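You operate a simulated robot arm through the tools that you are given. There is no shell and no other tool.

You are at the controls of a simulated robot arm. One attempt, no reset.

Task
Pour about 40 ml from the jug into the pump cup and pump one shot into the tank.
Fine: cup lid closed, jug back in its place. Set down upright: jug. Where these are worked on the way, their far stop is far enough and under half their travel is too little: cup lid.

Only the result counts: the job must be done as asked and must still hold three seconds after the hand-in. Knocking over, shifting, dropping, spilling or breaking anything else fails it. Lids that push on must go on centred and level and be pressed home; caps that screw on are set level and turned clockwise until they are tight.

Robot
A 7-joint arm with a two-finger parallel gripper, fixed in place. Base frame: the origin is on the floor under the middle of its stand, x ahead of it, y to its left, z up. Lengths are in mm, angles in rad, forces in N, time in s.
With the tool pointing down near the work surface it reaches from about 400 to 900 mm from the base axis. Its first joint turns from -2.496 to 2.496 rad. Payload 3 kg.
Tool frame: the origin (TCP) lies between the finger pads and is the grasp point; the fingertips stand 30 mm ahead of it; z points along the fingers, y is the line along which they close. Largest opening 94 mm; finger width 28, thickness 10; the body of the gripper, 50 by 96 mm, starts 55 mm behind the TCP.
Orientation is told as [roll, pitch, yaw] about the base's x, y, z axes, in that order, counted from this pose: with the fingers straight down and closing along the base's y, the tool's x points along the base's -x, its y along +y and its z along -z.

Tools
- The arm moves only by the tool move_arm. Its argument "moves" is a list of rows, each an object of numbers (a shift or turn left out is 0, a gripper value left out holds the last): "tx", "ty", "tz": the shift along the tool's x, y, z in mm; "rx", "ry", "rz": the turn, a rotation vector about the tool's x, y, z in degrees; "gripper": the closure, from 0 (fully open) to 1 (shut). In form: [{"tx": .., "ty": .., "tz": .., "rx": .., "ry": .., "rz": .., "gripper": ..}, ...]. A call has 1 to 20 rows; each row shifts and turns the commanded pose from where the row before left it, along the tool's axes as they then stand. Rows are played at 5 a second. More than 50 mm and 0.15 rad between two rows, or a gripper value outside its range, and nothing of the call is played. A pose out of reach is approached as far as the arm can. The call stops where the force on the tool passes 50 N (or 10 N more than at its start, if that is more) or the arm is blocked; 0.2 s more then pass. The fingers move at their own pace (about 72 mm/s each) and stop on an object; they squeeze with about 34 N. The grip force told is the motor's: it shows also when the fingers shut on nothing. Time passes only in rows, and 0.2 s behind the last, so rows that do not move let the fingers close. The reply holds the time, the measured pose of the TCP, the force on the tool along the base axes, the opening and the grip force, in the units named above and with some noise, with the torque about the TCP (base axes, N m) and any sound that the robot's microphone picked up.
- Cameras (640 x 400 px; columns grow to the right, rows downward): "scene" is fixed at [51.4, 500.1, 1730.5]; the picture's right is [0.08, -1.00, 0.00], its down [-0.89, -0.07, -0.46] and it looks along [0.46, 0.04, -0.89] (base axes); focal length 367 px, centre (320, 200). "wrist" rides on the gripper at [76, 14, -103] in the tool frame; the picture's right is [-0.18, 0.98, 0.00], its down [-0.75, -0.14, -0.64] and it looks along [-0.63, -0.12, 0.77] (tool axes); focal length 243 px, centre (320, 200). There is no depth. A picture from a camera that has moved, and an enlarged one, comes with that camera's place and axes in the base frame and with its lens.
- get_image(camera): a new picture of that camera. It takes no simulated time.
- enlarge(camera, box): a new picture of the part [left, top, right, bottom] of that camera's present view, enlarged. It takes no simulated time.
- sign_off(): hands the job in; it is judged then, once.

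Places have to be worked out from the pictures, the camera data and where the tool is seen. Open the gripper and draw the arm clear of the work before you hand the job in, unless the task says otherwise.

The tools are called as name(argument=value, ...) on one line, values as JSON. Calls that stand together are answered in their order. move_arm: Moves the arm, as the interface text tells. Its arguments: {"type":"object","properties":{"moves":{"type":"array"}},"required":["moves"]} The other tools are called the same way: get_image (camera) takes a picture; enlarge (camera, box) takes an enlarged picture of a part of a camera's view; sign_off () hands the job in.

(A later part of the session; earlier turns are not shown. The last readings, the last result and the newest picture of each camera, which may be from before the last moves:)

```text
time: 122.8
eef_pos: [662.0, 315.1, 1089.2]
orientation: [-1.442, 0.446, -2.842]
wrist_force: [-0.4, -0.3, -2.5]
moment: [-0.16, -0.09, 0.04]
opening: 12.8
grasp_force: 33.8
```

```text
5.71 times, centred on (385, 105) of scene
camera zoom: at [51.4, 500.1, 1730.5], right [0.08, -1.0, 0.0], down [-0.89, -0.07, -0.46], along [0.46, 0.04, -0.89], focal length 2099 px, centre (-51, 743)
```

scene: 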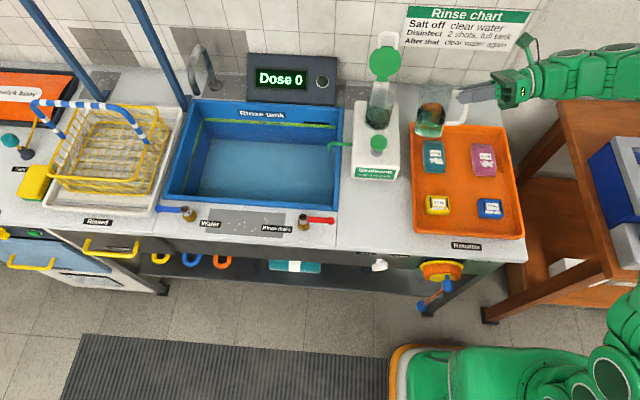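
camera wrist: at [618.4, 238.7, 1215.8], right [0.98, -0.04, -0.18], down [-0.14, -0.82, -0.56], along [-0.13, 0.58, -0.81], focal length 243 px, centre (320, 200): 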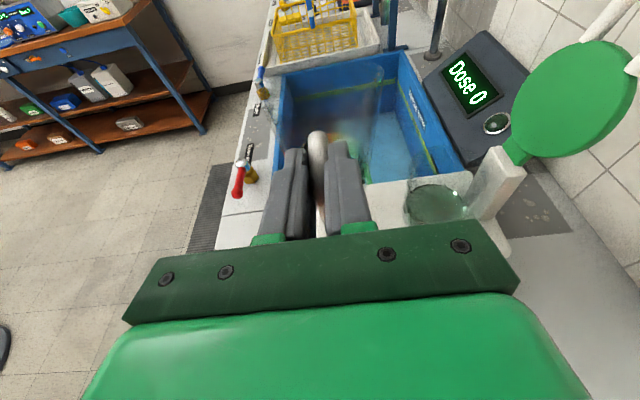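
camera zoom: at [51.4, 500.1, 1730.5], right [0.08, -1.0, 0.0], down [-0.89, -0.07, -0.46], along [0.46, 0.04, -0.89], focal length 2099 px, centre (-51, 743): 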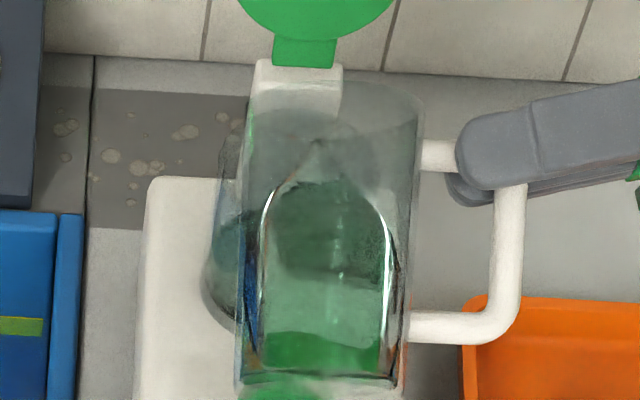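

The stream is thinning out. I tilt back, move the jug aside, let the cup calm down and read it.

move_arm(moves=[{"ty": -6.58, "tx": 1.34, "tz": -0.36, "rx": -1.94, "rz": -7.245, "gripper": 1}, {"ty": -6.35, "tx": 2.16, "tz": -0.58, "rx": -1.94, "rz": -7.245}, {"ty": -6, "tx": 2.95, "tz": -0.79, "rx": -1.94, "rz": -7.245}, {"ty": -5.55, "tx": 3.67, "tz": -0.98, "rx": -1.94, "rz": -7.245}, {}, {}, {"tx": -3, "tz": -11}, {"tx": -6.5, "tz": -24}, {"tx": -8, "tz": -29}, {"tx": -7, "tz": -26}, {"tx": -4, "tz": -16}, {}, {}, {}, {}, {}, {}, {}])

enlarge(camera="scene", box=[366, 106, 382, 128])

enlarge(camera="scene", box=[364, 84, 400, 136])

get_image(camera="wrist")

```text
time: 126.6
eef_pos: [657.5, 207.0, 1114.3]
orientation: [-1.197, 0.937, -2.677]
wrist_force: [-0.3, 0.8, -1.8]
moment: [-0.16, -0.08, 0.0]
opening: 12.6
grasp_force: 34.2
```

```text
16.00 times, centred on (374, 117) of scene
camera zoom: at [51.4, 500.1, 1730.5], right [0.08, -1.0, 0.0], down [-0.89, -0.07, -0.46], along [0.46, 0.04, -0.89], focal length 5877 px, centre (-544, 1528)
```

zoom: 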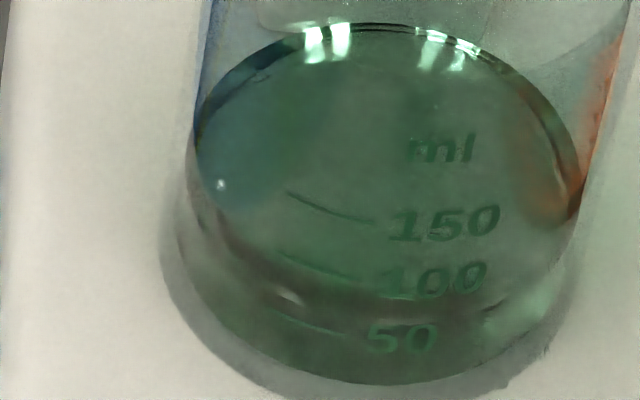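

```text
7.69 times, centred on (382, 110) of scene
camera zoom: at [51.4, 500.1, 1730.5], right [0.08, -1.0, 0.0], down [-0.89, -0.07, -0.46], along [0.46, 0.04, -0.89], focal length 2825 px, centre (-157, 892)
```

zoom: 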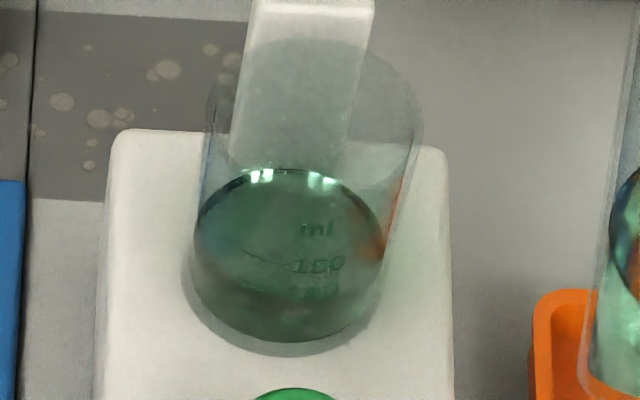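

```text
taken
camera wrist: at [724.1, 127.9, 1191.7], right [0.72, -0.04, -0.69], down [-0.42, -0.82, -0.39], along [-0.55, 0.57, -0.61], focal length 243 px, centre (320, 200)
```

wrist: 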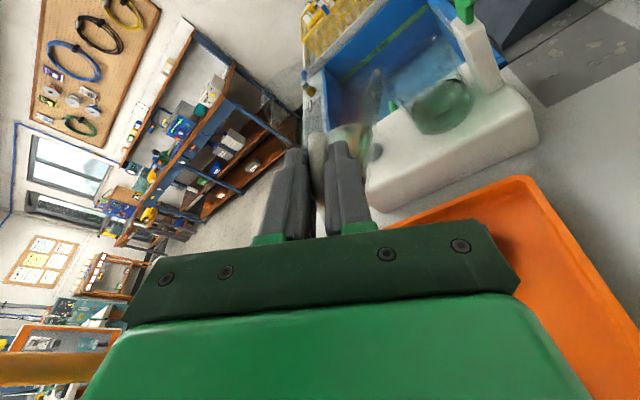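

The cup's calm level rose by 12 px (3 mm, about 11 ml), which agrees with the size of the stream. My best estimate for the total is now in the low to mid 30s. I make one more small pour of about 6–8 ml, aiming for a further rise of about 8 px.

move_arm(moves=[{"tx": 4, "tz": 14, "gripper": 1}, {"tx": 7, "tz": 26}, {"tx": 8, "tz": 29}, {"tx": 6.5, "tz": 24}, {"tx": 3, "tz": 11}, {"ty": 5.01, "tx": -4.35, "tz": 1.17, "rx": 1.94, "rz": 7.245}, {"ty": 5.55, "tx": -3.67, "tz": 0.98, "rx": 1.94, "rz": 7.245}, {}, {"ty": 1.64, "tx": -1.2, "tz": 0.32, "rx": 0.647, "rz": 2.415}, {"ty": 1.69, "tx": -1.13, "tz": 0.3, "rx": 0.647, "rz": 2.415}, {"ty": 1.74, "tx": -1.06, "tz": 0.28, "rx": 0.647, "rz": 2.415}, {"ty": 1.79, "tx": -0.99, "tz": 0.26, "rx": 0.647, "rz": 2.415}, {"ty": 1.83, "tx": -0.92, "tz": 0.25, "rx": 0.647, "rz": 2.415}, {"ty": 1.87, "tx": -0.83, "tz": 0.22, "rx": 0.647, "rz": 2.415}])

enlarge(camera="wrist", box=[320, 0, 640, 200])

```text
time: 129.6
eef_pos: [658.9, 313.5, 1091.1]
orientation: [-1.443, 0.447, -2.841]
wrist_force: [0.3, -0.5, -2.1]
moment: [-0.15, -0.11, -0.02]
opening: 12.8
grasp_force: 34.1
```

```text
2.00 times, centred on (480, 100) of wrist
camera zoom: at [755.6, 235.4, 1123.0], right [0.28, -0.05, -0.96], down [-0.56, -0.82, -0.12], along [-0.78, 0.57, -0.26], focal length 485 px, centre (0, 400)
```

zoom: 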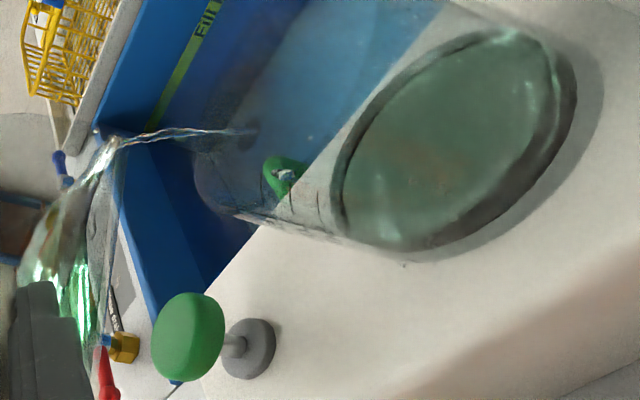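

A thin stream is starting again. I hold for a short interval.

move_arm(moves=[{"ty": 1.2, "tx": 2.2, "tz": -0.6, "rx": 0.26, "rz": 0.966, "gripper": 1}, {}])

enlarge(camera="wrist", box=[320, 0, 640, 200])

```text
time: 130.2
eef_pos: [662.2, 313.4, 1089.8]
orientation: [-1.449, 0.429, -2.842]
wrist_force: [0.1, 0.6, -2.8]
moment: [-0.15, -0.11, 0.02]
opening: 12.7
grasp_force: 34.1
```

```text
2.00 times, centred on (480, 100) of wrist
camera zoom: at [759.0, 236.0, 1121.4], right [0.26, -0.05, -0.96], down [-0.56, -0.82, -0.11], along [-0.79, 0.57, -0.24], focal length 485 px, centre (0, 400)
```

zoom: 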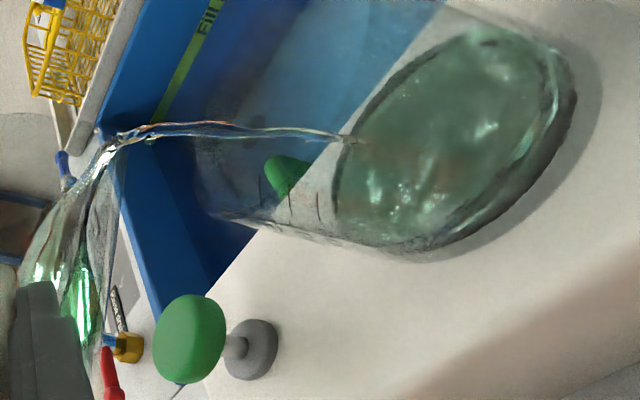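

The stream is steady and central. I give it one more short interval, then tilt back and move aside.

move_arm(moves=[{"gripper": 1}, {"ty": -6.58, "tx": 1.34, "tz": -0.36, "rx": -1.94, "rz": -7.245}, {"ty": -6.35, "tx": 2.16, "tz": -0.58, "rx": -1.94, "rz": -7.245}, {"ty": -6, "tx": 2.95, "tz": -0.79, "rx": -1.94, "rz": -7.245}, {"ty": -5.55, "tx": 3.67, "tz": -0.98, "rx": -1.94, "rz": -7.245}, {}, {}, {"tx": -3, "tz": -11}, {"tx": -6.5, "tz": -24}, {"tx": -8, "tz": -29}, {"tx": -7, "tz": -26}, {"tx": -4, "tz": -16}, {}, {}, {}, {}, {}, {}, {}, {}])

enlarge(camera="scene", box=[366, 106, 382, 128])

enlarge(camera="scene", box=[330, 90, 450, 190])

```text
time: 134.4
eef_pos: [658.6, 201.4, 1116.5]
orientation: [-1.208, 0.922, -2.687]
wrist_force: [-0.1, -0.9, -1.9]
moment: [-0.14, -0.07, 0.0]
opening: 12.5
grasp_force: 33.6
```

```text
16.00 times, centred on (374, 117) of scene
camera zoom: at [51.4, 500.1, 1730.5], right [0.08, -1.0, 0.0], down [-0.89, -0.07, -0.46], along [0.46, 0.04, -0.89], focal length 5877 px, centre (-544, 1528)
```

zoom: 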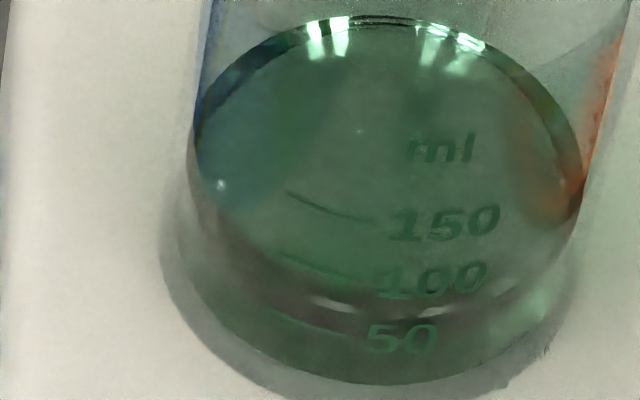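

```text
4.00 times, centred on (390, 140) of scene
camera zoom: at [51.4, 500.1, 1730.5], right [0.08, -1.0, 0.0], down [-0.89, -0.07, -0.46], along [0.46, 0.04, -0.89], focal length 1469 px, centre (40, 440)
```

zoom: 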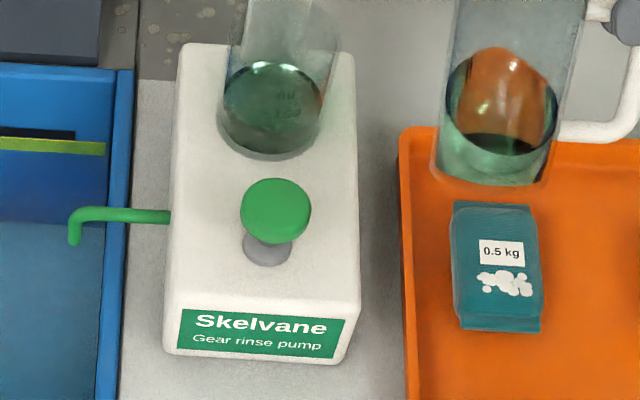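

The cup rose another 7 px (about 6 ml), smooth and clean. My best combined estimate is now about 37 ml, so I stop pouring here. I bring the jug upright and carry it back above its place.

move_arm(moves=[{"rx": -2.2, "rz": -8.21, "gripper": 1}, {"rx": -2.2, "rz": -8.21}, {"rx": -2.2, "rz": -8.21}, {"rx": -2.2, "rz": -8.21}, {}, {"ty": -14, "tx": 2.2, "tz": 8}, {"ty": -25, "tx": 4, "tz": 15}, {"ty": -28, "tx": 4.4, "tz": 16.4}, {"ty": -28, "tx": 4.4, "tz": 16.4}, {"ty": -28, "tx": 4.4, "tz": 16.4}, {"ty": -28, "tx": 4.4, "tz": 16.4}, {"ty": -28, "tx": 4.4, "tz": 16.4}, {"ty": -27, "tx": 4.4, "tz": 16}, {}])

get_image(camera="scene")

```text
time: 137.4
eef_pos: [450.1, 325.6, 1118.7]
orientation: [-0.028, 1.31, -1.586]
wrist_force: [0.0, -0.3, -1.4]
moment: [-0.12, -0.01, 0.03]
opening: 12.8
grasp_force: 34.0
```

```text
taken
```

scene: 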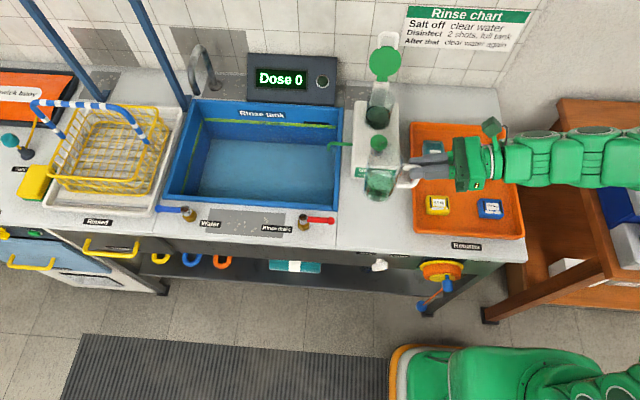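

The jug is upright above its place, and the moment readings suggest it is lighter by about 0.4 N, consistent with about 40 ml. I lower it.

move_arm(moves=[{"tx": -21.1, "tz": 5.9, "ty": 0.3, "gripper": 1}, {"tx": -21.1, "tz": 5.9, "ty": 0.3}, {"tx": -21.1, "tz": 5.9, "ty": 0.3}, {"tx": -21.1, "tz": 5.9, "ty": 0.3}, {"tx": -21.1, "tz": 5.9, "ty": 0.3}, {"tx": -19, "tz": 5.1, "ty": 0.3}, {"tx": -13, "tz": 3.5}, {"tx": -6.5, "tz": 1.7}, {}])

enlarge(camera="scene", box=[350, 175, 410, 235])

```text
time: 139.4
eef_pos: [449.8, 325.1, 968.5]
orientation: [-0.026, 1.308, -1.588]
wrist_force: [-0.1, -0.9, -1.4]
moment: [-0.12, -0.03, -0.01]
opening: 12.9
grasp_force: 33.7
```

```text
6.67 times, centred on (380, 205) of scene
camera zoom: at [51.4, 500.1, 1730.5], right [0.08, -1.0, 0.0], down [-0.89, -0.07, -0.46], along [0.46, 0.04, -0.89], focal length 2449 px, centre (-80, 167)
```

zoom: 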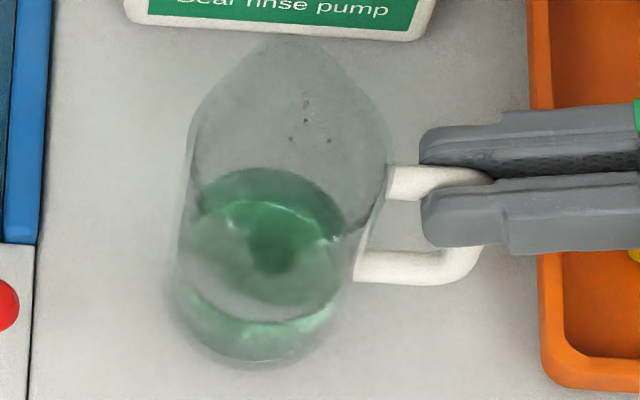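

The jug is about 7 mm up, 4–5 mm low in x and 2.5 mm off in y. I correct that and set it down.

move_arm(moves=[{"ty": 4.5, "tx": -2.25, "tz": 3.2, "gripper": 1}, {"tx": -1.93, "tz": 0.52}, {"tx": -1.45, "tz": 0.39}, {"tx": -1.0, "tz": 0.26}, {}, {}])

enlarge(camera="scene", box=[350, 175, 410, 235])

```text
time: 140.8
eef_pos: [454.7, 329.6, 961.1]
orientation: [-0.026, 1.31, -1.586]
wrist_force: [1.0, -5.2, 27.7]
moment: [0.66, -0.01, 0.0]
opening: 12.6
grasp_force: 34.3
```

```text
6.67 times, centred on (380, 205) of scene
camera zoom: at [51.4, 500.1, 1730.5], right [0.08, -1.0, 0.0], down [-0.89, -0.07, -0.46], along [0.46, 0.04, -0.89], focal length 2449 px, centre (-80, 167)
```

zoom: 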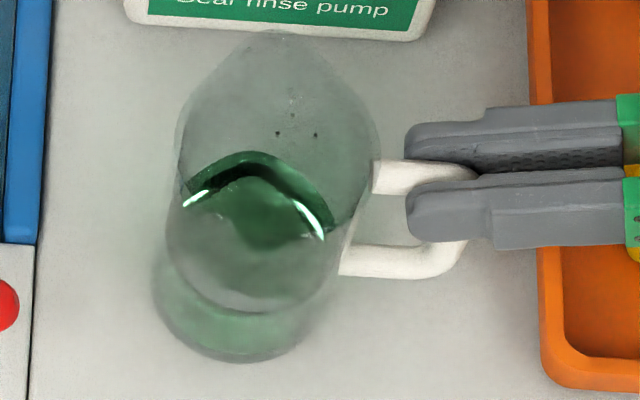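

I pressed a bit too hard (28 N) and overshot about 2.5 mm in y. I ease up slightly, shift back and check the load.

move_arm(moves=[{"tx": 1.9, "tz": -0.5, "gripper": 1}, {"tx": -0.57, "tz": -2.1}, {"tx": -0.7, "tz": 0.2}, {}])

enlarge(camera="scene", box=[350, 175, 410, 235])

```text
time: 141.8
eef_pos: [454.9, 329.2, 961.0]
orientation: [-0.027, 1.309, -1.585]
wrist_force: [-1.3, -2.6, 7.5]
moment: [0.03, 0.02, 0.0]
opening: 12.7
grasp_force: 34.4
```

```text
6.67 times, centred on (380, 205) of scene
camera zoom: at [51.4, 500.1, 1730.5], right [0.08, -1.0, 0.0], down [-0.89, -0.07, -0.46], along [0.46, 0.04, -0.89], focal length 2449 px, centre (-80, 167)
```

zoom: 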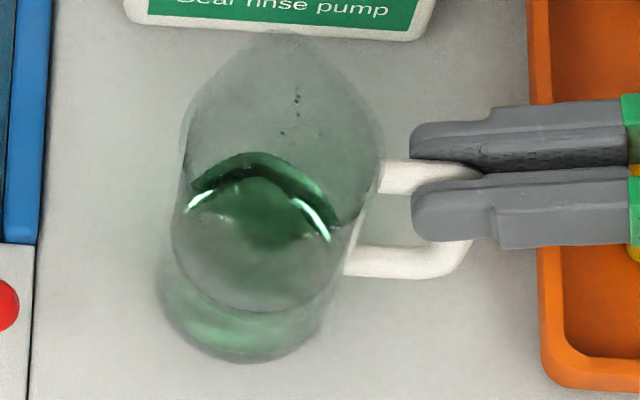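

The jug is within about 1 mm of its original spot, so I open and back off.

move_arm(moves=[{"gripper": 0}, {"gripper": 0}, {"gripper": 0}, {"gripper": 0}, {"tz": -20}, {"tz": -30}, {"tz": -30}, {"tx": 30}, {"tx": 40}, {}])

enlarge(camera="scene", box=[350, 175, 410, 235])

get_image(camera="scene")

```text
time: 144.0
eef_pos: [455.4, 270.4, 1050.1]
orientation: [-0.029, 1.309, -1.591]
wrist_force: [1.0, -0.3, -0.3]
moment: [-0.01, 0.02, -0.02]
opening: 94.1
grasp_force: 0.1
```

```text
6.67 times, centred on (380, 205) of scene
camera zoom: at [51.4, 500.1, 1730.5], right [0.08, -1.0, 0.0], down [-0.89, -0.07, -0.46], along [0.46, 0.04, -0.89], focal length 2449 px, centre (-80, 167)
```

zoom: 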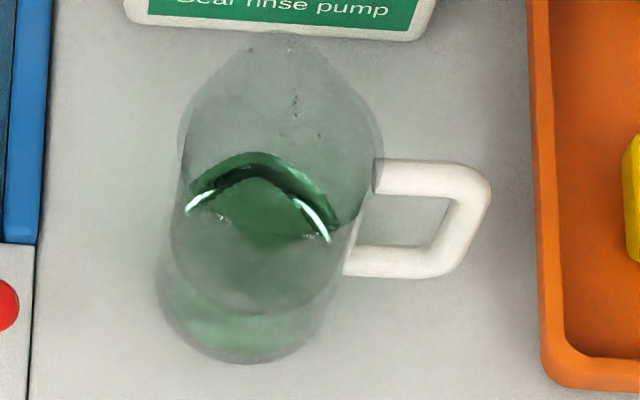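

```text
taken
```

scene: 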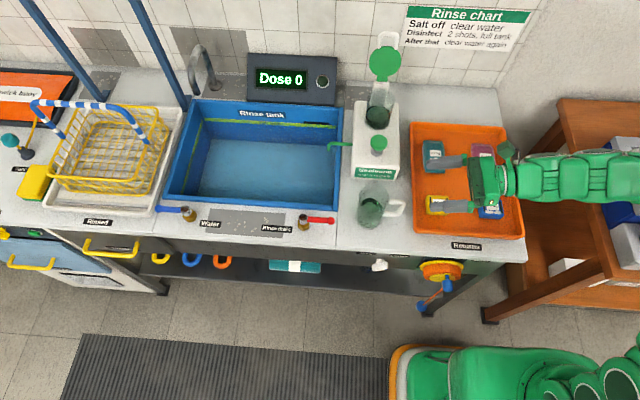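

The jug stands in place. Calibrating its level drop (19 px in total, of which 9 px match the cup's measured 17 ml) gives about 33–35 ml poured. That is slightly short of 40, so I regrip by the same path for one more 6 ml pour.

move_arm(moves=[{"tx": -40, "gripper": 0}, {"tx": -30}, {"tz": 30}, {"tz": 30}, {"tz": 14}, {"tz": 5}, {"gripper": 1}, {"gripper": 1}, {"gripper": 1}, {"gripper": 1}, {"gripper": 1}])

enlarge(camera="scene", box=[350, 160, 430, 240])

get_image(camera="wrist")

```text
time: 146.4
eef_pos: [455.1, 327.2, 962.2]
orientation: [-0.029, 1.31, -1.588]
wrist_force: [0.4, -0.1, -0.3]
moment: [0.0, -0.02, -0.05]
opening: 12.4
grasp_force: 34.0
```

```text
5.00 times, centred on (390, 200) of scene
camera zoom: at [51.4, 500.1, 1730.5], right [0.08, -1.0, 0.0], down [-0.89, -0.07, -0.46], along [0.46, 0.04, -0.89], focal length 1836 px, centre (-30, 200)
```

zoom: 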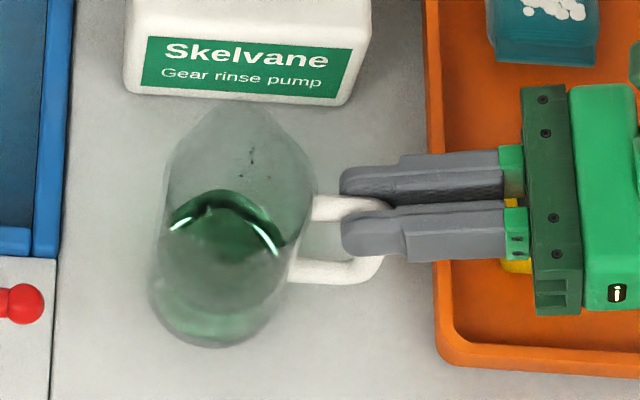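

```text
taken
camera wrist: at [469.4, 248.2, 1063.3], right [0.98, -0.04, -0.18], down [-0.14, -0.82, -0.56], along [-0.13, 0.58, -0.81], focal length 243 px, centre (320, 200)
```

wrist: 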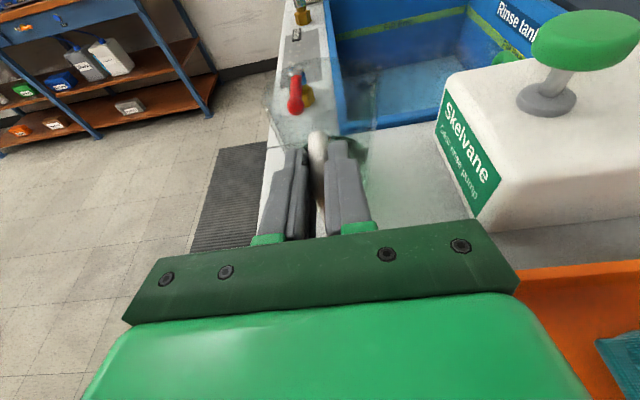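

The grip is good at 12.4 mm. I lift and carry to the cup as before.

move_arm(moves=[{"tx": 4.8, "tz": -1.3, "gripper": 1}, {"tx": 9.7, "tz": -2.6}, {"tx": 19.3, "tz": -5.2}, {"tx": 23.2, "tz": -6.2}, {"tx": 23.2, "tz": -6.2}, {"tx": 23.2, "tz": -6.2}, {"tx": 23.2, "tz": -6.2}, {"tx": 23.2, "tz": -6.2}, {"ty": 12, "tx": -0.42, "tz": -1.58}, {"ty": 22, "tx": -0.42, "tz": -1.58}, {"ty": 25, "tx": -0.42, "tz": -1.58}, {"ty": 26, "tx": -0.42, "tz": -1.58}, {"ty": 26, "tx": -0.42, "tz": -1.58}, {"ty": 24, "tx": -0.42, "tz": -1.58}, {"ty": 13, "tx": -0.42, "tz": -1.58}, {}])

move_arm(moves=[{"ty": 5.56, "tx": -0.74, "tz": -0.05, "rx": 1.294, "rz": 4.83, "gripper": 1}, {"ty": 5.6, "tx": -0.26, "tz": -0.18, "rx": 1.294, "rz": 4.83}, {"ty": 5.6, "tx": 0.21, "tz": -0.3, "rx": 1.294, "rz": 4.83}, {"ty": 5.55, "tx": 0.68, "tz": -0.43, "rx": 1.294, "rz": 4.83}, {"ty": 5.46, "tx": 1.14, "tz": -0.55, "rx": 1.294, "rz": 4.83}, {"ty": 5.33, "tx": 1.6, "tz": -0.67, "rx": 1.294, "rz": 4.83}, {"ty": 5.16, "tx": 2.04, "tz": -0.79, "rx": 1.294, "rz": 4.83}, {"ty": 4.96, "tx": 2.47, "tz": -0.91, "rx": 1.294, "rz": 4.83}, {"ty": 4.71, "tx": 2.87, "tz": -1.02, "rx": 1.294, "rz": 4.83}, {}, {}])

get_image(camera="wrist")

enlarge(camera="scene", box=[350, 70, 420, 140])

```text
time: 149.8
eef_pos: [604.2, 317.4, 1116.7]
orientation: [-0.027, 1.308, -1.588]
wrist_force: [0.0, -0.3, -1.9]
moment: [-0.15, -0.02, -0.05]
opening: 12.6
grasp_force: 34.0
```

```text
time: 152.2
eef_pos: [654.7, 316.3, 1110.2]
orientation: [-1.321, 0.745, -2.773]
wrist_force: [-0.4, -0.2, -2.3]
moment: [-0.19, -0.09, 0.02]
opening: 12.5
grasp_force: 34.2
```

```text
taken
camera wrist: at [735.9, 237.5, 1171.9], right [0.56, -0.04, -0.82], down [-0.49, -0.82, -0.29], along [-0.66, 0.57, -0.48], focal length 243 px, centre (320, 200)
```

wrist: 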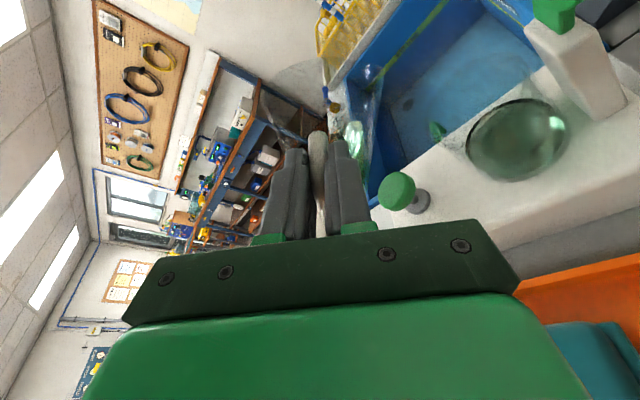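

```text
5.71 times, centred on (385, 105) of scene
camera zoom: at [51.4, 500.1, 1730.5], right [0.08, -1.0, 0.0], down [-0.89, -0.07, -0.46], along [0.46, 0.04, -0.89], focal length 2099 px, centre (-51, 743)
```

zoom: 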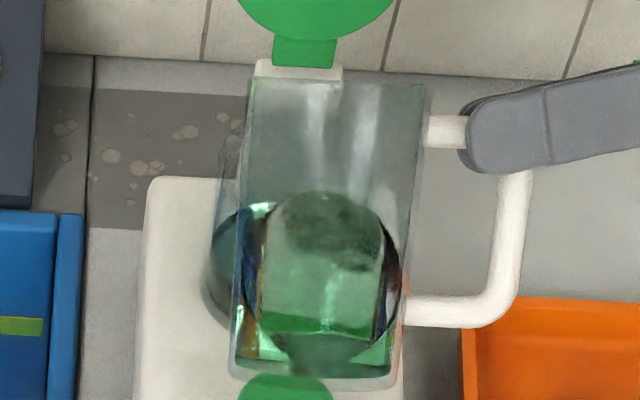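

I tilt on in small steps to 64° and watch the stream.

move_arm(moves=[{"ty": 4.45, "tx": -3.6, "tz": 0.52, "rx": 0.647, "rz": 2.415, "gripper": 1}, {"ty": 4.61, "tx": -3.4, "tz": 0.47, "rx": 0.647, "rz": 2.415}, {"ty": 4.75, "tx": -3.2, "tz": 0.41, "rx": 0.647, "rz": 2.415}, {"ty": 1.98, "tx": 0.27, "tz": -0.07, "rx": 0.647, "rz": 2.415}, {"ty": 1.97, "tx": 0.36, "tz": -0.1, "rx": 0.647, "rz": 2.415}, {"ty": 1.95, "tx": 0.44, "tz": -0.12, "rx": 0.647, "rz": 2.415}, {"ty": 0.5, "tx": 0.84, "tz": -0.22, "rx": 0.518, "rz": 1.932}, {"ty": 0.47, "tx": 0.85, "tz": -0.23, "rx": 0.518, "rz": 1.932}])

enlarge(camera="wrist", box=[320, 0, 640, 200])

```text
time: 154.0
eef_pos: [663.1, 313.3, 1089.4]
orientation: [-1.448, 0.428, -2.843]
wrist_force: [-0.7, 0.3, -2.0]
moment: [-0.16, -0.11, -0.01]
opening: 12.8
grasp_force: 34.0
```

```text
2.00 times, centred on (480, 100) of wrist
camera zoom: at [758.9, 235.6, 1119.2], right [0.26, -0.05, -0.96], down [-0.56, -0.82, -0.11], along [-0.79, 0.57, -0.24], focal length 485 px, centre (0, 400)
```

zoom: 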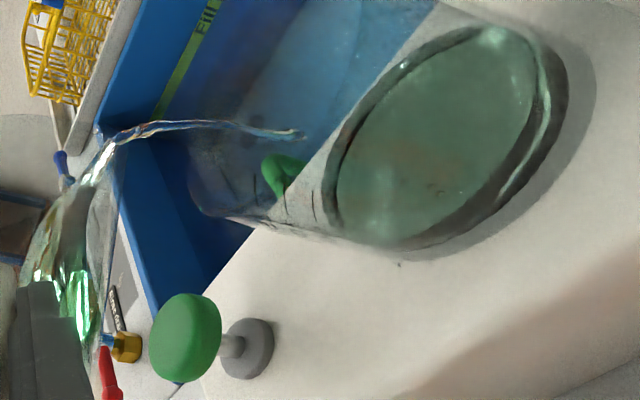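

The stream has just started. I hold briefly, as in the last pour.

move_arm(moves=[{"gripper": 1}, {}])

enlarge(camera="wrist", box=[320, 0, 640, 200])

```text
time: 154.6
eef_pos: [662.5, 313.2, 1089.2]
orientation: [-1.446, 0.429, -2.842]
wrist_force: [1.4, 0.3, -1.9]
moment: [-0.13, -0.13, -0.01]
opening: 12.5
grasp_force: 33.9
```

```text
2.00 times, centred on (480, 100) of wrist
camera zoom: at [758.9, 235.7, 1119.5], right [0.26, -0.05, -0.96], down [-0.56, -0.82, -0.11], along [-0.79, 0.57, -0.24], focal length 485 px, centre (0, 400)
```

zoom: 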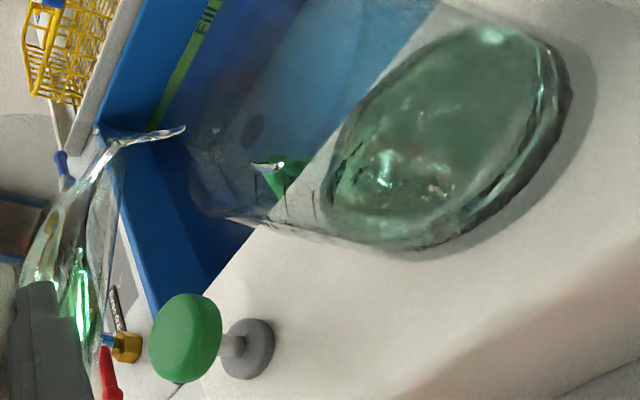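

The flow is weak and pulsing. I add 1° and hold briefly again.

move_arm(moves=[{"ty": 0.6, "tx": 1.2, "tz": -0.3, "rx": 0.26, "rz": 0.966, "gripper": 1}, {}])

enlarge(camera="wrist", box=[320, 0, 640, 200])

```text
time: 155.2
eef_pos: [663.6, 313.6, 1087.7]
orientation: [-1.453, 0.415, -2.844]
wrist_force: [-0.1, -0.1, -2.4]
moment: [-0.12, -0.13, -0.02]
opening: 12.6
grasp_force: 34.0
```

```text
2.00 times, centred on (480, 100) of wrist
camera zoom: at [760.3, 235.5, 1117.5], right [0.25, -0.05, -0.97], down [-0.56, -0.82, -0.1], along [-0.79, 0.57, -0.23], focal length 485 px, centre (0, 400)
```

zoom: 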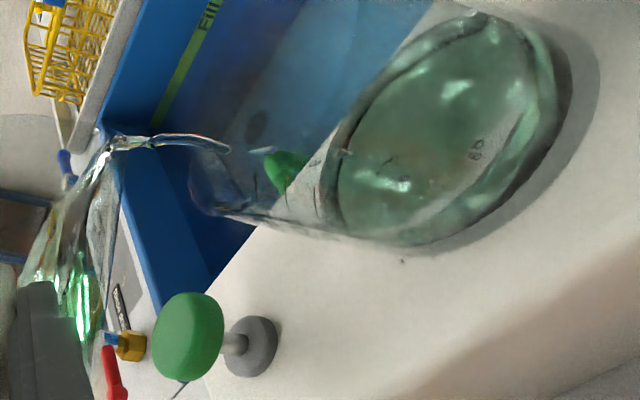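

More has gone in by pulses. I tilt back, move aside, let it settle and read the cup.

move_arm(moves=[{"ty": -6.58, "tx": 1.34, "tz": -0.36, "rx": -1.94, "rz": -7.245, "gripper": 1}, {"ty": -6.35, "tx": 2.16, "tz": -0.58, "rx": -1.94, "rz": -7.245}, {"ty": -6, "tx": 2.95, "tz": -0.79, "rx": -1.94, "rz": -7.245}, {"ty": -5.55, "tx": 3.67, "tz": -0.98, "rx": -1.94, "rz": -7.245}, {}, {}, {"tx": -3, "tz": -11}, {"tx": -6.5, "tz": -24}, {"tx": -8, "tz": -29}, {"tx": -7, "tz": -26}, {"tx": -4, "tz": -16}, {}, {}, {}, {}, {}, {}, {}, {}])

enlarge(camera="scene", box=[366, 106, 382, 128])

enlarge(camera="scene", box=[330, 90, 450, 190])

```text
time: 159.2
eef_pos: [658.0, 203.7, 1114.3]
orientation: [-1.222, 0.906, -2.7]
wrist_force: [-0.2, 0.2, -1.6]
moment: [-0.15, -0.06, 0.01]
opening: 12.7
grasp_force: 34.5
```

```text
16.00 times, centred on (374, 117) of scene
camera zoom: at [51.4, 500.1, 1730.5], right [0.08, -1.0, 0.0], down [-0.89, -0.07, -0.46], along [0.46, 0.04, -0.89], focal length 5877 px, centre (-544, 1528)
```

zoom: 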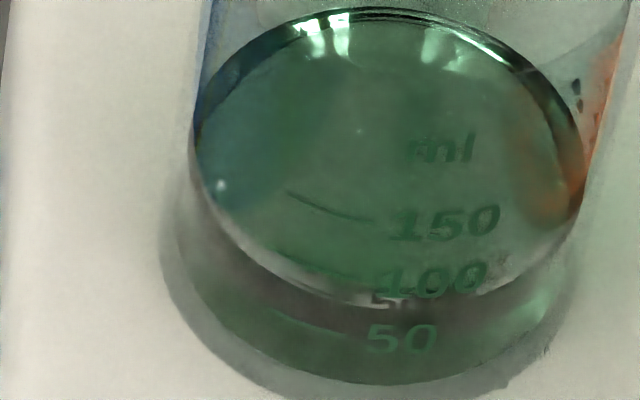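

```text
4.00 times, centred on (390, 140) of scene
camera zoom: at [51.4, 500.1, 1730.5], right [0.08, -1.0, 0.0], down [-0.89, -0.07, -0.46], along [0.46, 0.04, -0.89], focal length 1469 px, centre (40, 440)
```

zoom: 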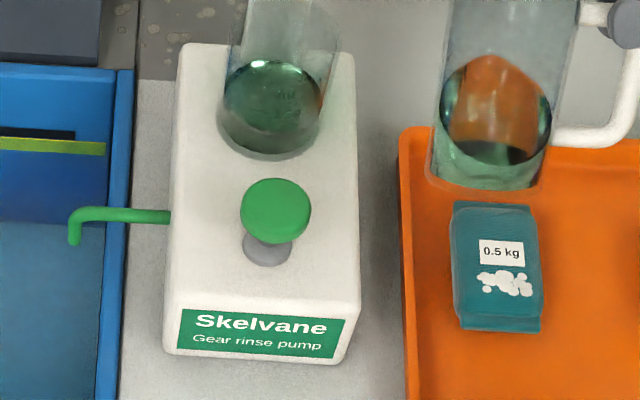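

The surface line is now clear and rose another 10 px (about 8–9 ml). With the earlier pours my estimate is about 38–40 ml, so pouring is done. I bring the jug upright and back over its place.

move_arm(moves=[{"rx": -2.26, "rz": -8.45, "gripper": 1}, {"rx": -2.26, "rz": -8.45}, {"rx": -2.26, "rz": -8.45}, {"rx": -2.26, "rz": -8.45}, {}, {"ty": -14, "tx": 2.2, "tz": 8}, {"ty": -25, "tx": 4, "tz": 15}, {"ty": -28, "tx": 4.4, "tz": 16.4}, {"ty": -28, "tx": 4.4, "tz": 16.4}, {"ty": -28, "tx": 4.4, "tz": 16.4}, {"ty": -28, "tx": 4.4, "tz": 16.4}, {"ty": -28, "tx": 4.4, "tz": 16.4}, {"ty": -22, "tx": 4.4, "tz": 16}, {}])

move_arm(moves=[{"tx": -21.1, "tz": 5.9, "gripper": 1}, {"tx": -21.1, "tz": 5.9}, {"tx": -21.1, "tz": 5.9}, {"tx": -21.1, "tz": 5.9}, {"tx": -21.1, "tz": 5.9}, {"tx": -19, "tz": 5.1}, {"tx": -11, "tz": 2.9}, {"tx": -5, "tz": 1.3}, {}])

enlarge(camera="scene", box=[350, 175, 410, 235])

```text
refused: row 1 steps farther than a row can; nothing moved
```

```text
time: 161.2
eef_pos: [573.1, 207.7, 996.6]
orientation: [-1.222, 0.906, -2.698]
wrist_force: [0.1, 0.5, -2.3]
moment: [-0.14, -0.05, 0.01]
opening: 12.7
grasp_force: 34.4
```

```text
6.67 times, centred on (380, 205) of scene
camera zoom: at [51.4, 500.1, 1730.5], right [0.08, -1.0, 0.0], down [-0.89, -0.07, -0.46], along [0.46, 0.04, -0.89], focal length 2449 px, centre (-80, 167)
```

zoom: 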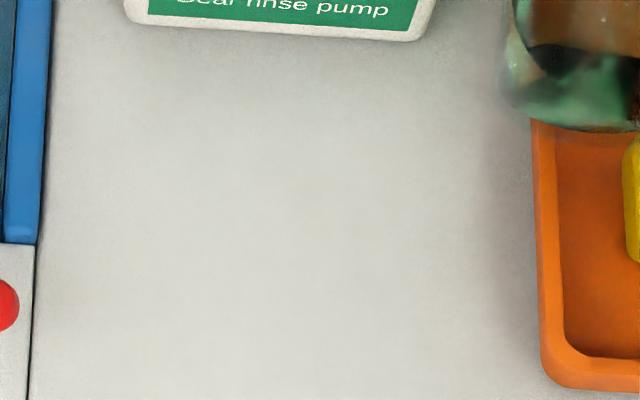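

The first call was refused (a turn just over the limit), but the second then played on its own and lowered the tilted jug. Nothing was touched and the forces are normal. I raise it straight up at once and check the scene.

move_arm(moves=[{"ty": -17.2, "tx": 23.7, "tz": -6.4, "gripper": 1}, {"ty": -17.2, "tx": 23.7, "tz": -6.4}, {"ty": -17.2, "tx": 23.7, "tz": -6.4}, {"ty": -17.2, "tx": 23.7, "tz": -6.4}, {}])

get_image(camera="scene")

enlarge(camera="scene", box=[400, 100, 540, 250])

```text
time: 162.4
eef_pos: [571.9, 205.3, 1118.1]
orientation: [-1.222, 0.907, -2.698]
wrist_force: [0.3, 0.2, -3.1]
moment: [-0.13, -0.04, 0.01]
opening: 12.7
grasp_force: 33.8
```

```text
taken
```

scene: 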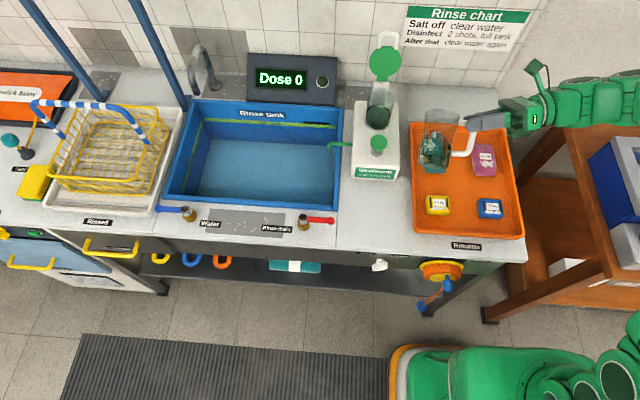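

```text
2.67 times, centred on (470, 175) of scene
camera zoom: at [51.4, 500.1, 1730.5], right [0.08, -1.0, 0.0], down [-0.89, -0.07, -0.46], along [0.46, 0.04, -0.89], focal length 980 px, centre (-80, 267)
```

zoom: 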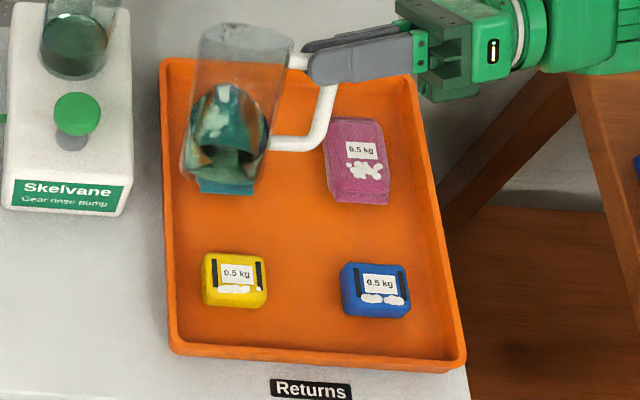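

Tray and bags are untouched, and the jug is safe at height. I now turn it upright in valid steps.

move_arm(moves=[{"rx": -1.81, "rz": -6.76, "gripper": 1}, {"rx": -1.81, "rz": -6.76}, {"rx": -1.81, "rz": -6.76}, {"rx": -1.81, "rz": -6.76}, {"rx": -1.81, "rz": -6.76}, {}, {}])

```text
time: 164.0
eef_pos: [575.8, 205.1, 1114.8]
orientation: [-0.025, 1.308, -1.586]
wrist_force: [0.1, 0.4, -1.6]
moment: [-0.13, 0.03, -0.01]
opening: 12.5
grasp_force: 34.0
```

The jug is upright again. I carry it over its place.

move_arm(moves=[{"ty": -12, "tx": 3.1, "tz": 11.6, "gripper": 1}, {"ty": -22, "tx": 5.7, "tz": 21.3}, {"ty": -24, "tx": 6.2, "tz": 23.2}, {"ty": -24, "tx": 6.2, "tz": 23.2}, {"ty": -23, "tx": 6.0, "tz": 22.2}, {"ty": -16, "tx": 4.2, "tz": 15.5}, {}])

get_image(camera="scene")

```text
time: 165.6
eef_pos: [454.3, 322.6, 1118.2]
orientation: [-0.031, 1.309, -1.589]
wrist_force: [-1.1, 0.1, -2.0]
moment: [-0.14, 0.02, 0.01]
opening: 12.6
grasp_force: 34.7
```

```text
taken
```

scene: 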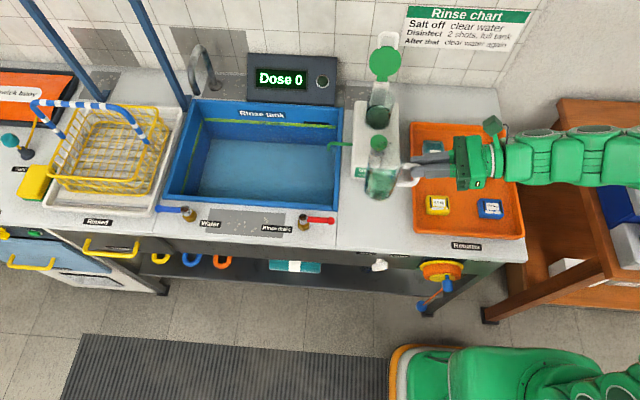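

It is over its place. I lower it to about 6 mm above the counter.

move_arm(moves=[{"tx": -20.8, "tz": 6.5, "gripper": 1}, {"tx": -20.8, "tz": 6.5}, {"tx": -20.8, "tz": 6.5}, {"tx": -20.8, "tz": 6.5}, {"tx": -20.8, "tz": 6.5}, {"tx": -19, "tz": 5.6}, {"tx": -13, "tz": 3.8}, {"tx": -7, "tz": 1.9}, {}])

enlarge(camera="scene", box=[350, 175, 410, 235])

```text
time: 167.6
eef_pos: [450.5, 328.5, 966.2]
orientation: [-0.027, 1.309, -1.587]
wrist_force: [0.4, -1.3, -1.6]
moment: [-0.14, 0.01, -0.03]
opening: 12.6
grasp_force: 34.1
```

```text
6.67 times, centred on (380, 205) of scene
camera zoom: at [51.4, 500.1, 1730.5], right [0.08, -1.0, 0.0], down [-0.89, -0.07, -0.46], along [0.46, 0.04, -0.89], focal length 2449 px, centre (-80, 167)
```

zoom: 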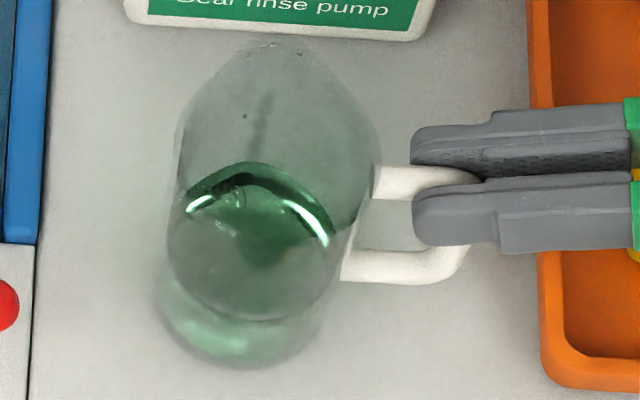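

I nudge +5 mm in x and −2 mm in y, and come down gently.

move_arm(moves=[{"ty": 5, "tx": -2.94, "tz": -1.28, "gripper": 1}, {"tx": -0.97, "tz": 0.26}, {}, {}])

enlarge(camera="scene", box=[350, 175, 410, 235])

```text
time: 168.6
eef_pos: [456.8, 327.8, 962.6]
orientation: [-0.03, 1.308, -1.589]
wrist_force: [-0.3, -0.8, -0.3]
moment: [-0.02, -0.04, -0.05]
opening: 12.7
grasp_force: 34.3
```

```text
6.67 times, centred on (380, 205) of scene
camera zoom: at [51.4, 500.1, 1730.5], right [0.08, -1.0, 0.0], down [-0.89, -0.07, -0.46], along [0.46, 0.04, -0.89], focal length 2449 px, centre (-80, 167)
```

zoom: 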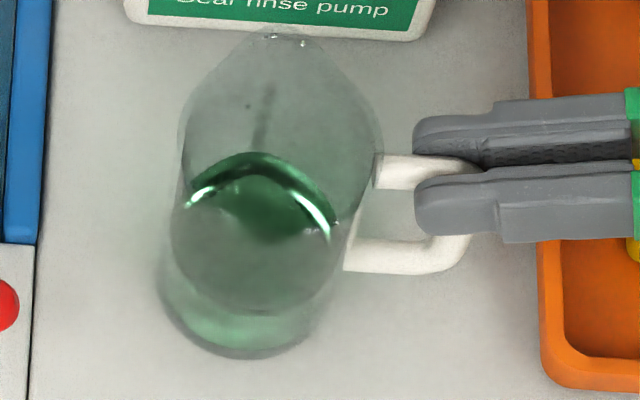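

The jug rests on its original spot within about 1 mm, with no load on the hand. I release and back off.

move_arm(moves=[{"gripper": 0}, {"gripper": 0}, {"gripper": 0}, {"gripper": 0}, {"tz": -20}, {"tz": -30}, {"tz": -30}, {"tx": 30}, {"tx": 40}, {}, {}, {}])

enlarge(camera="scene", box=[350, 175, 410, 235])

enlarge(camera="scene", box=[366, 106, 382, 128])

```text
time: 171.2
eef_pos: [459.0, 269.3, 1053.1]
orientation: [-0.029, 1.309, -1.589]
wrist_force: [-0.9, -0.6, 0.7]
moment: [0.0, 0.0, 0.0]
opening: 94.1
grasp_force: 0.0
```

```text
6.67 times, centred on (380, 205) of scene
camera zoom: at [51.4, 500.1, 1730.5], right [0.08, -1.0, 0.0], down [-0.89, -0.07, -0.46], along [0.46, 0.04, -0.89], focal length 2449 px, centre (-80, 167)
```

zoom: 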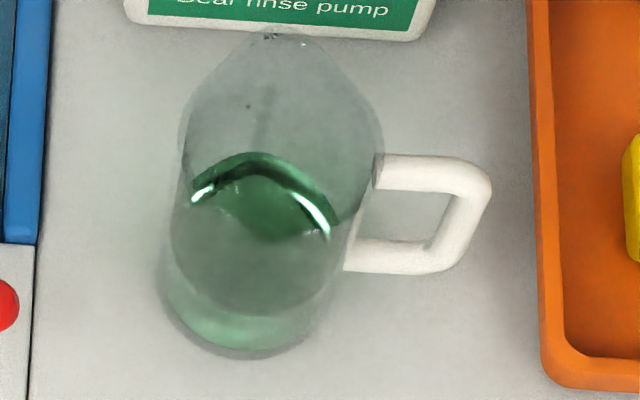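

```text
16.00 times, centred on (374, 117) of scene
camera zoom: at [51.4, 500.1, 1730.5], right [0.08, -1.0, 0.0], down [-0.89, -0.07, -0.46], along [0.46, 0.04, -0.89], focal length 5877 px, centre (-544, 1528)
```

zoom: 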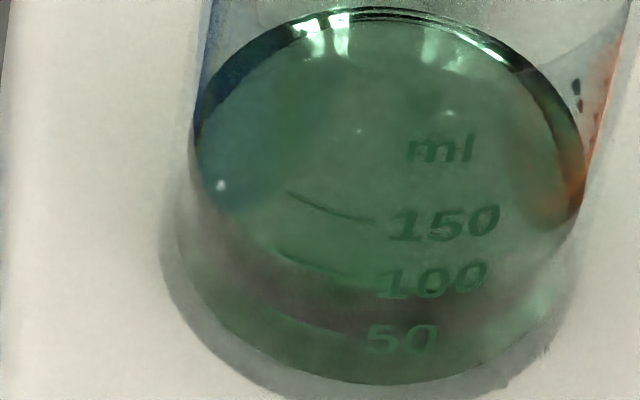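

Compared with the start picture the jug's level has dropped a total of about 22 px, which at the calibrated scale is about 39 ml, and it stands back on its spot. Next is the lid: I bring the hand level with the opened lid from the right to see it edge-on.

move_arm(moves=[{"ry": 7.5, "gripper": 0.5}, {"ry": 7.5}, {"ty": 36, "tx": 14}, {"ty": 36, "tx": 14}, {"ty": 36, "tx": 14}, {"ty": 36, "tx": 10}, {"ty": 36, "tx": 10}, {"ty": 36, "tx": 8}, {"ty": 36, "tx": 5}, {"ty": 33}, {}])

get_image(camera="wrist")

enlarge(camera="scene", box=[340, 10, 500, 130])

```text
time: 173.6
eef_pos: [744.7, 271.2, 1123.9]
orientation: [-1.563, 1.563, -3.122]
wrist_force: [-0.2, 0.0, 0.5]
moment: [-0.03, -0.02, 0.03]
opening: 46.9
grasp_force: 0.1
```

```text
taken
camera wrist: at [759.8, 168.7, 1202.0], right [0.98, 0.01, -0.19], down [-0.14, -0.64, -0.75], along [-0.13, 0.77, -0.63], focal length 243 px, centre (320, 200)
```

wrist: 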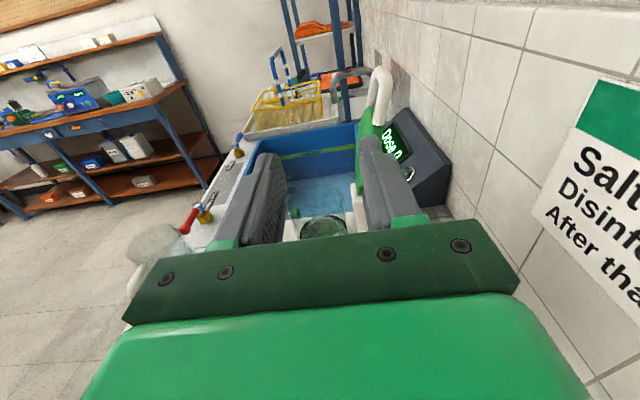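

```text
3.33 times, centred on (420, 70) of scene
camera zoom: at [51.4, 500.1, 1730.5], right [0.08, -1.0, 0.0], down [-0.89, -0.07, -0.46], along [0.46, 0.04, -0.89], focal length 1224 px, centre (-13, 633)
```

zoom: 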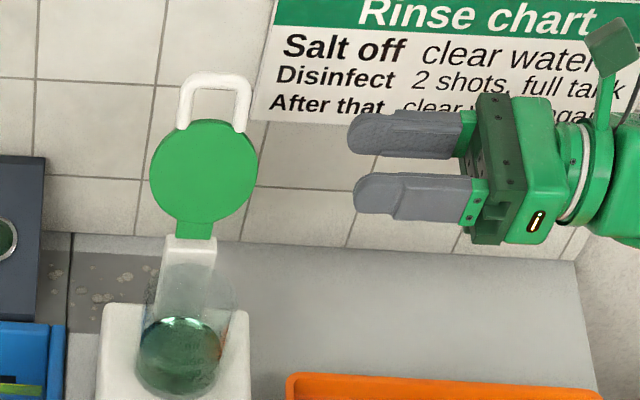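

I enlarge the lid region to locate the loop and lid plane.

enlarge(camera="wrist", box=[300, 50, 440, 240])

```text
2.11 times, centred on (370, 145) of wrist
camera zoom: at [759.8, 168.7, 1202.0], right [0.98, 0.01, -0.19], down [-0.14, -0.64, -0.75], along [-0.13, 0.77, -0.63], focal length 511 px, centre (215, 316)
```

zoom: 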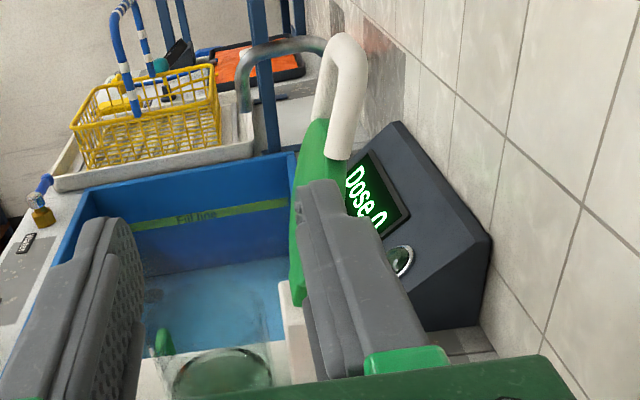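

The loop runs from (791, 1113) to (797, 1147), so the lid stands at about 100° with its pivot near (774, 1020). I align the half-open gripper with the lid plane, with a roll of +10°, and slide it over the loop's near leg so one finger is on each side.

move_arm(moves=[{"ty": 24.4, "tx": 3, "gripper": 0.5}, {"ty": 24.4, "tx": 3}, {"rz": 5}, {"rz": 5}, {"tz": 25}, {}])

get_image(camera="wrist")

enlarge(camera="scene", box=[340, 10, 500, 130])

```text
time: 175.0
eef_pos: [793.1, 296.8, 1129.5]
orientation: [-1.57, 1.388, -3.132]
wrist_force: [-0.3, -0.8, 0.8]
moment: [0.0, -0.01, 0.01]
opening: 47.2
grasp_force: 0.0
```

```text
taken
camera wrist: at [820.5, 194.1, 1203.1], right [0.93, 0.01, -0.36], down [-0.27, -0.64, -0.72], along [-0.24, 0.76, -0.6], focal length 243 px, centre (320, 200)
```

wrist: 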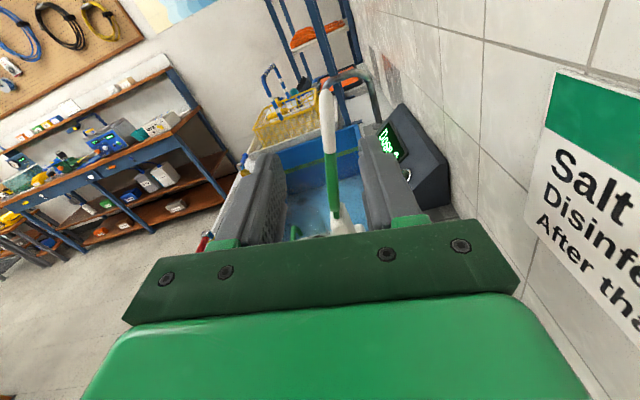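

```text
3.33 times, centred on (420, 70) of scene
camera zoom: at [51.4, 500.1, 1730.5], right [0.08, -1.0, 0.0], down [-0.89, -0.07, -0.46], along [0.46, 0.04, -0.89], focal length 1224 px, centre (-13, 633)
```

zoom: 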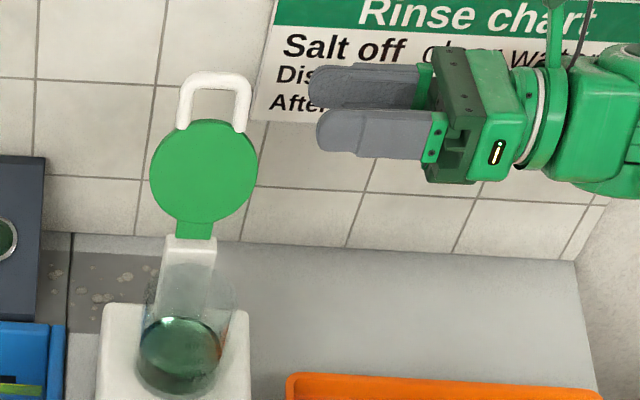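

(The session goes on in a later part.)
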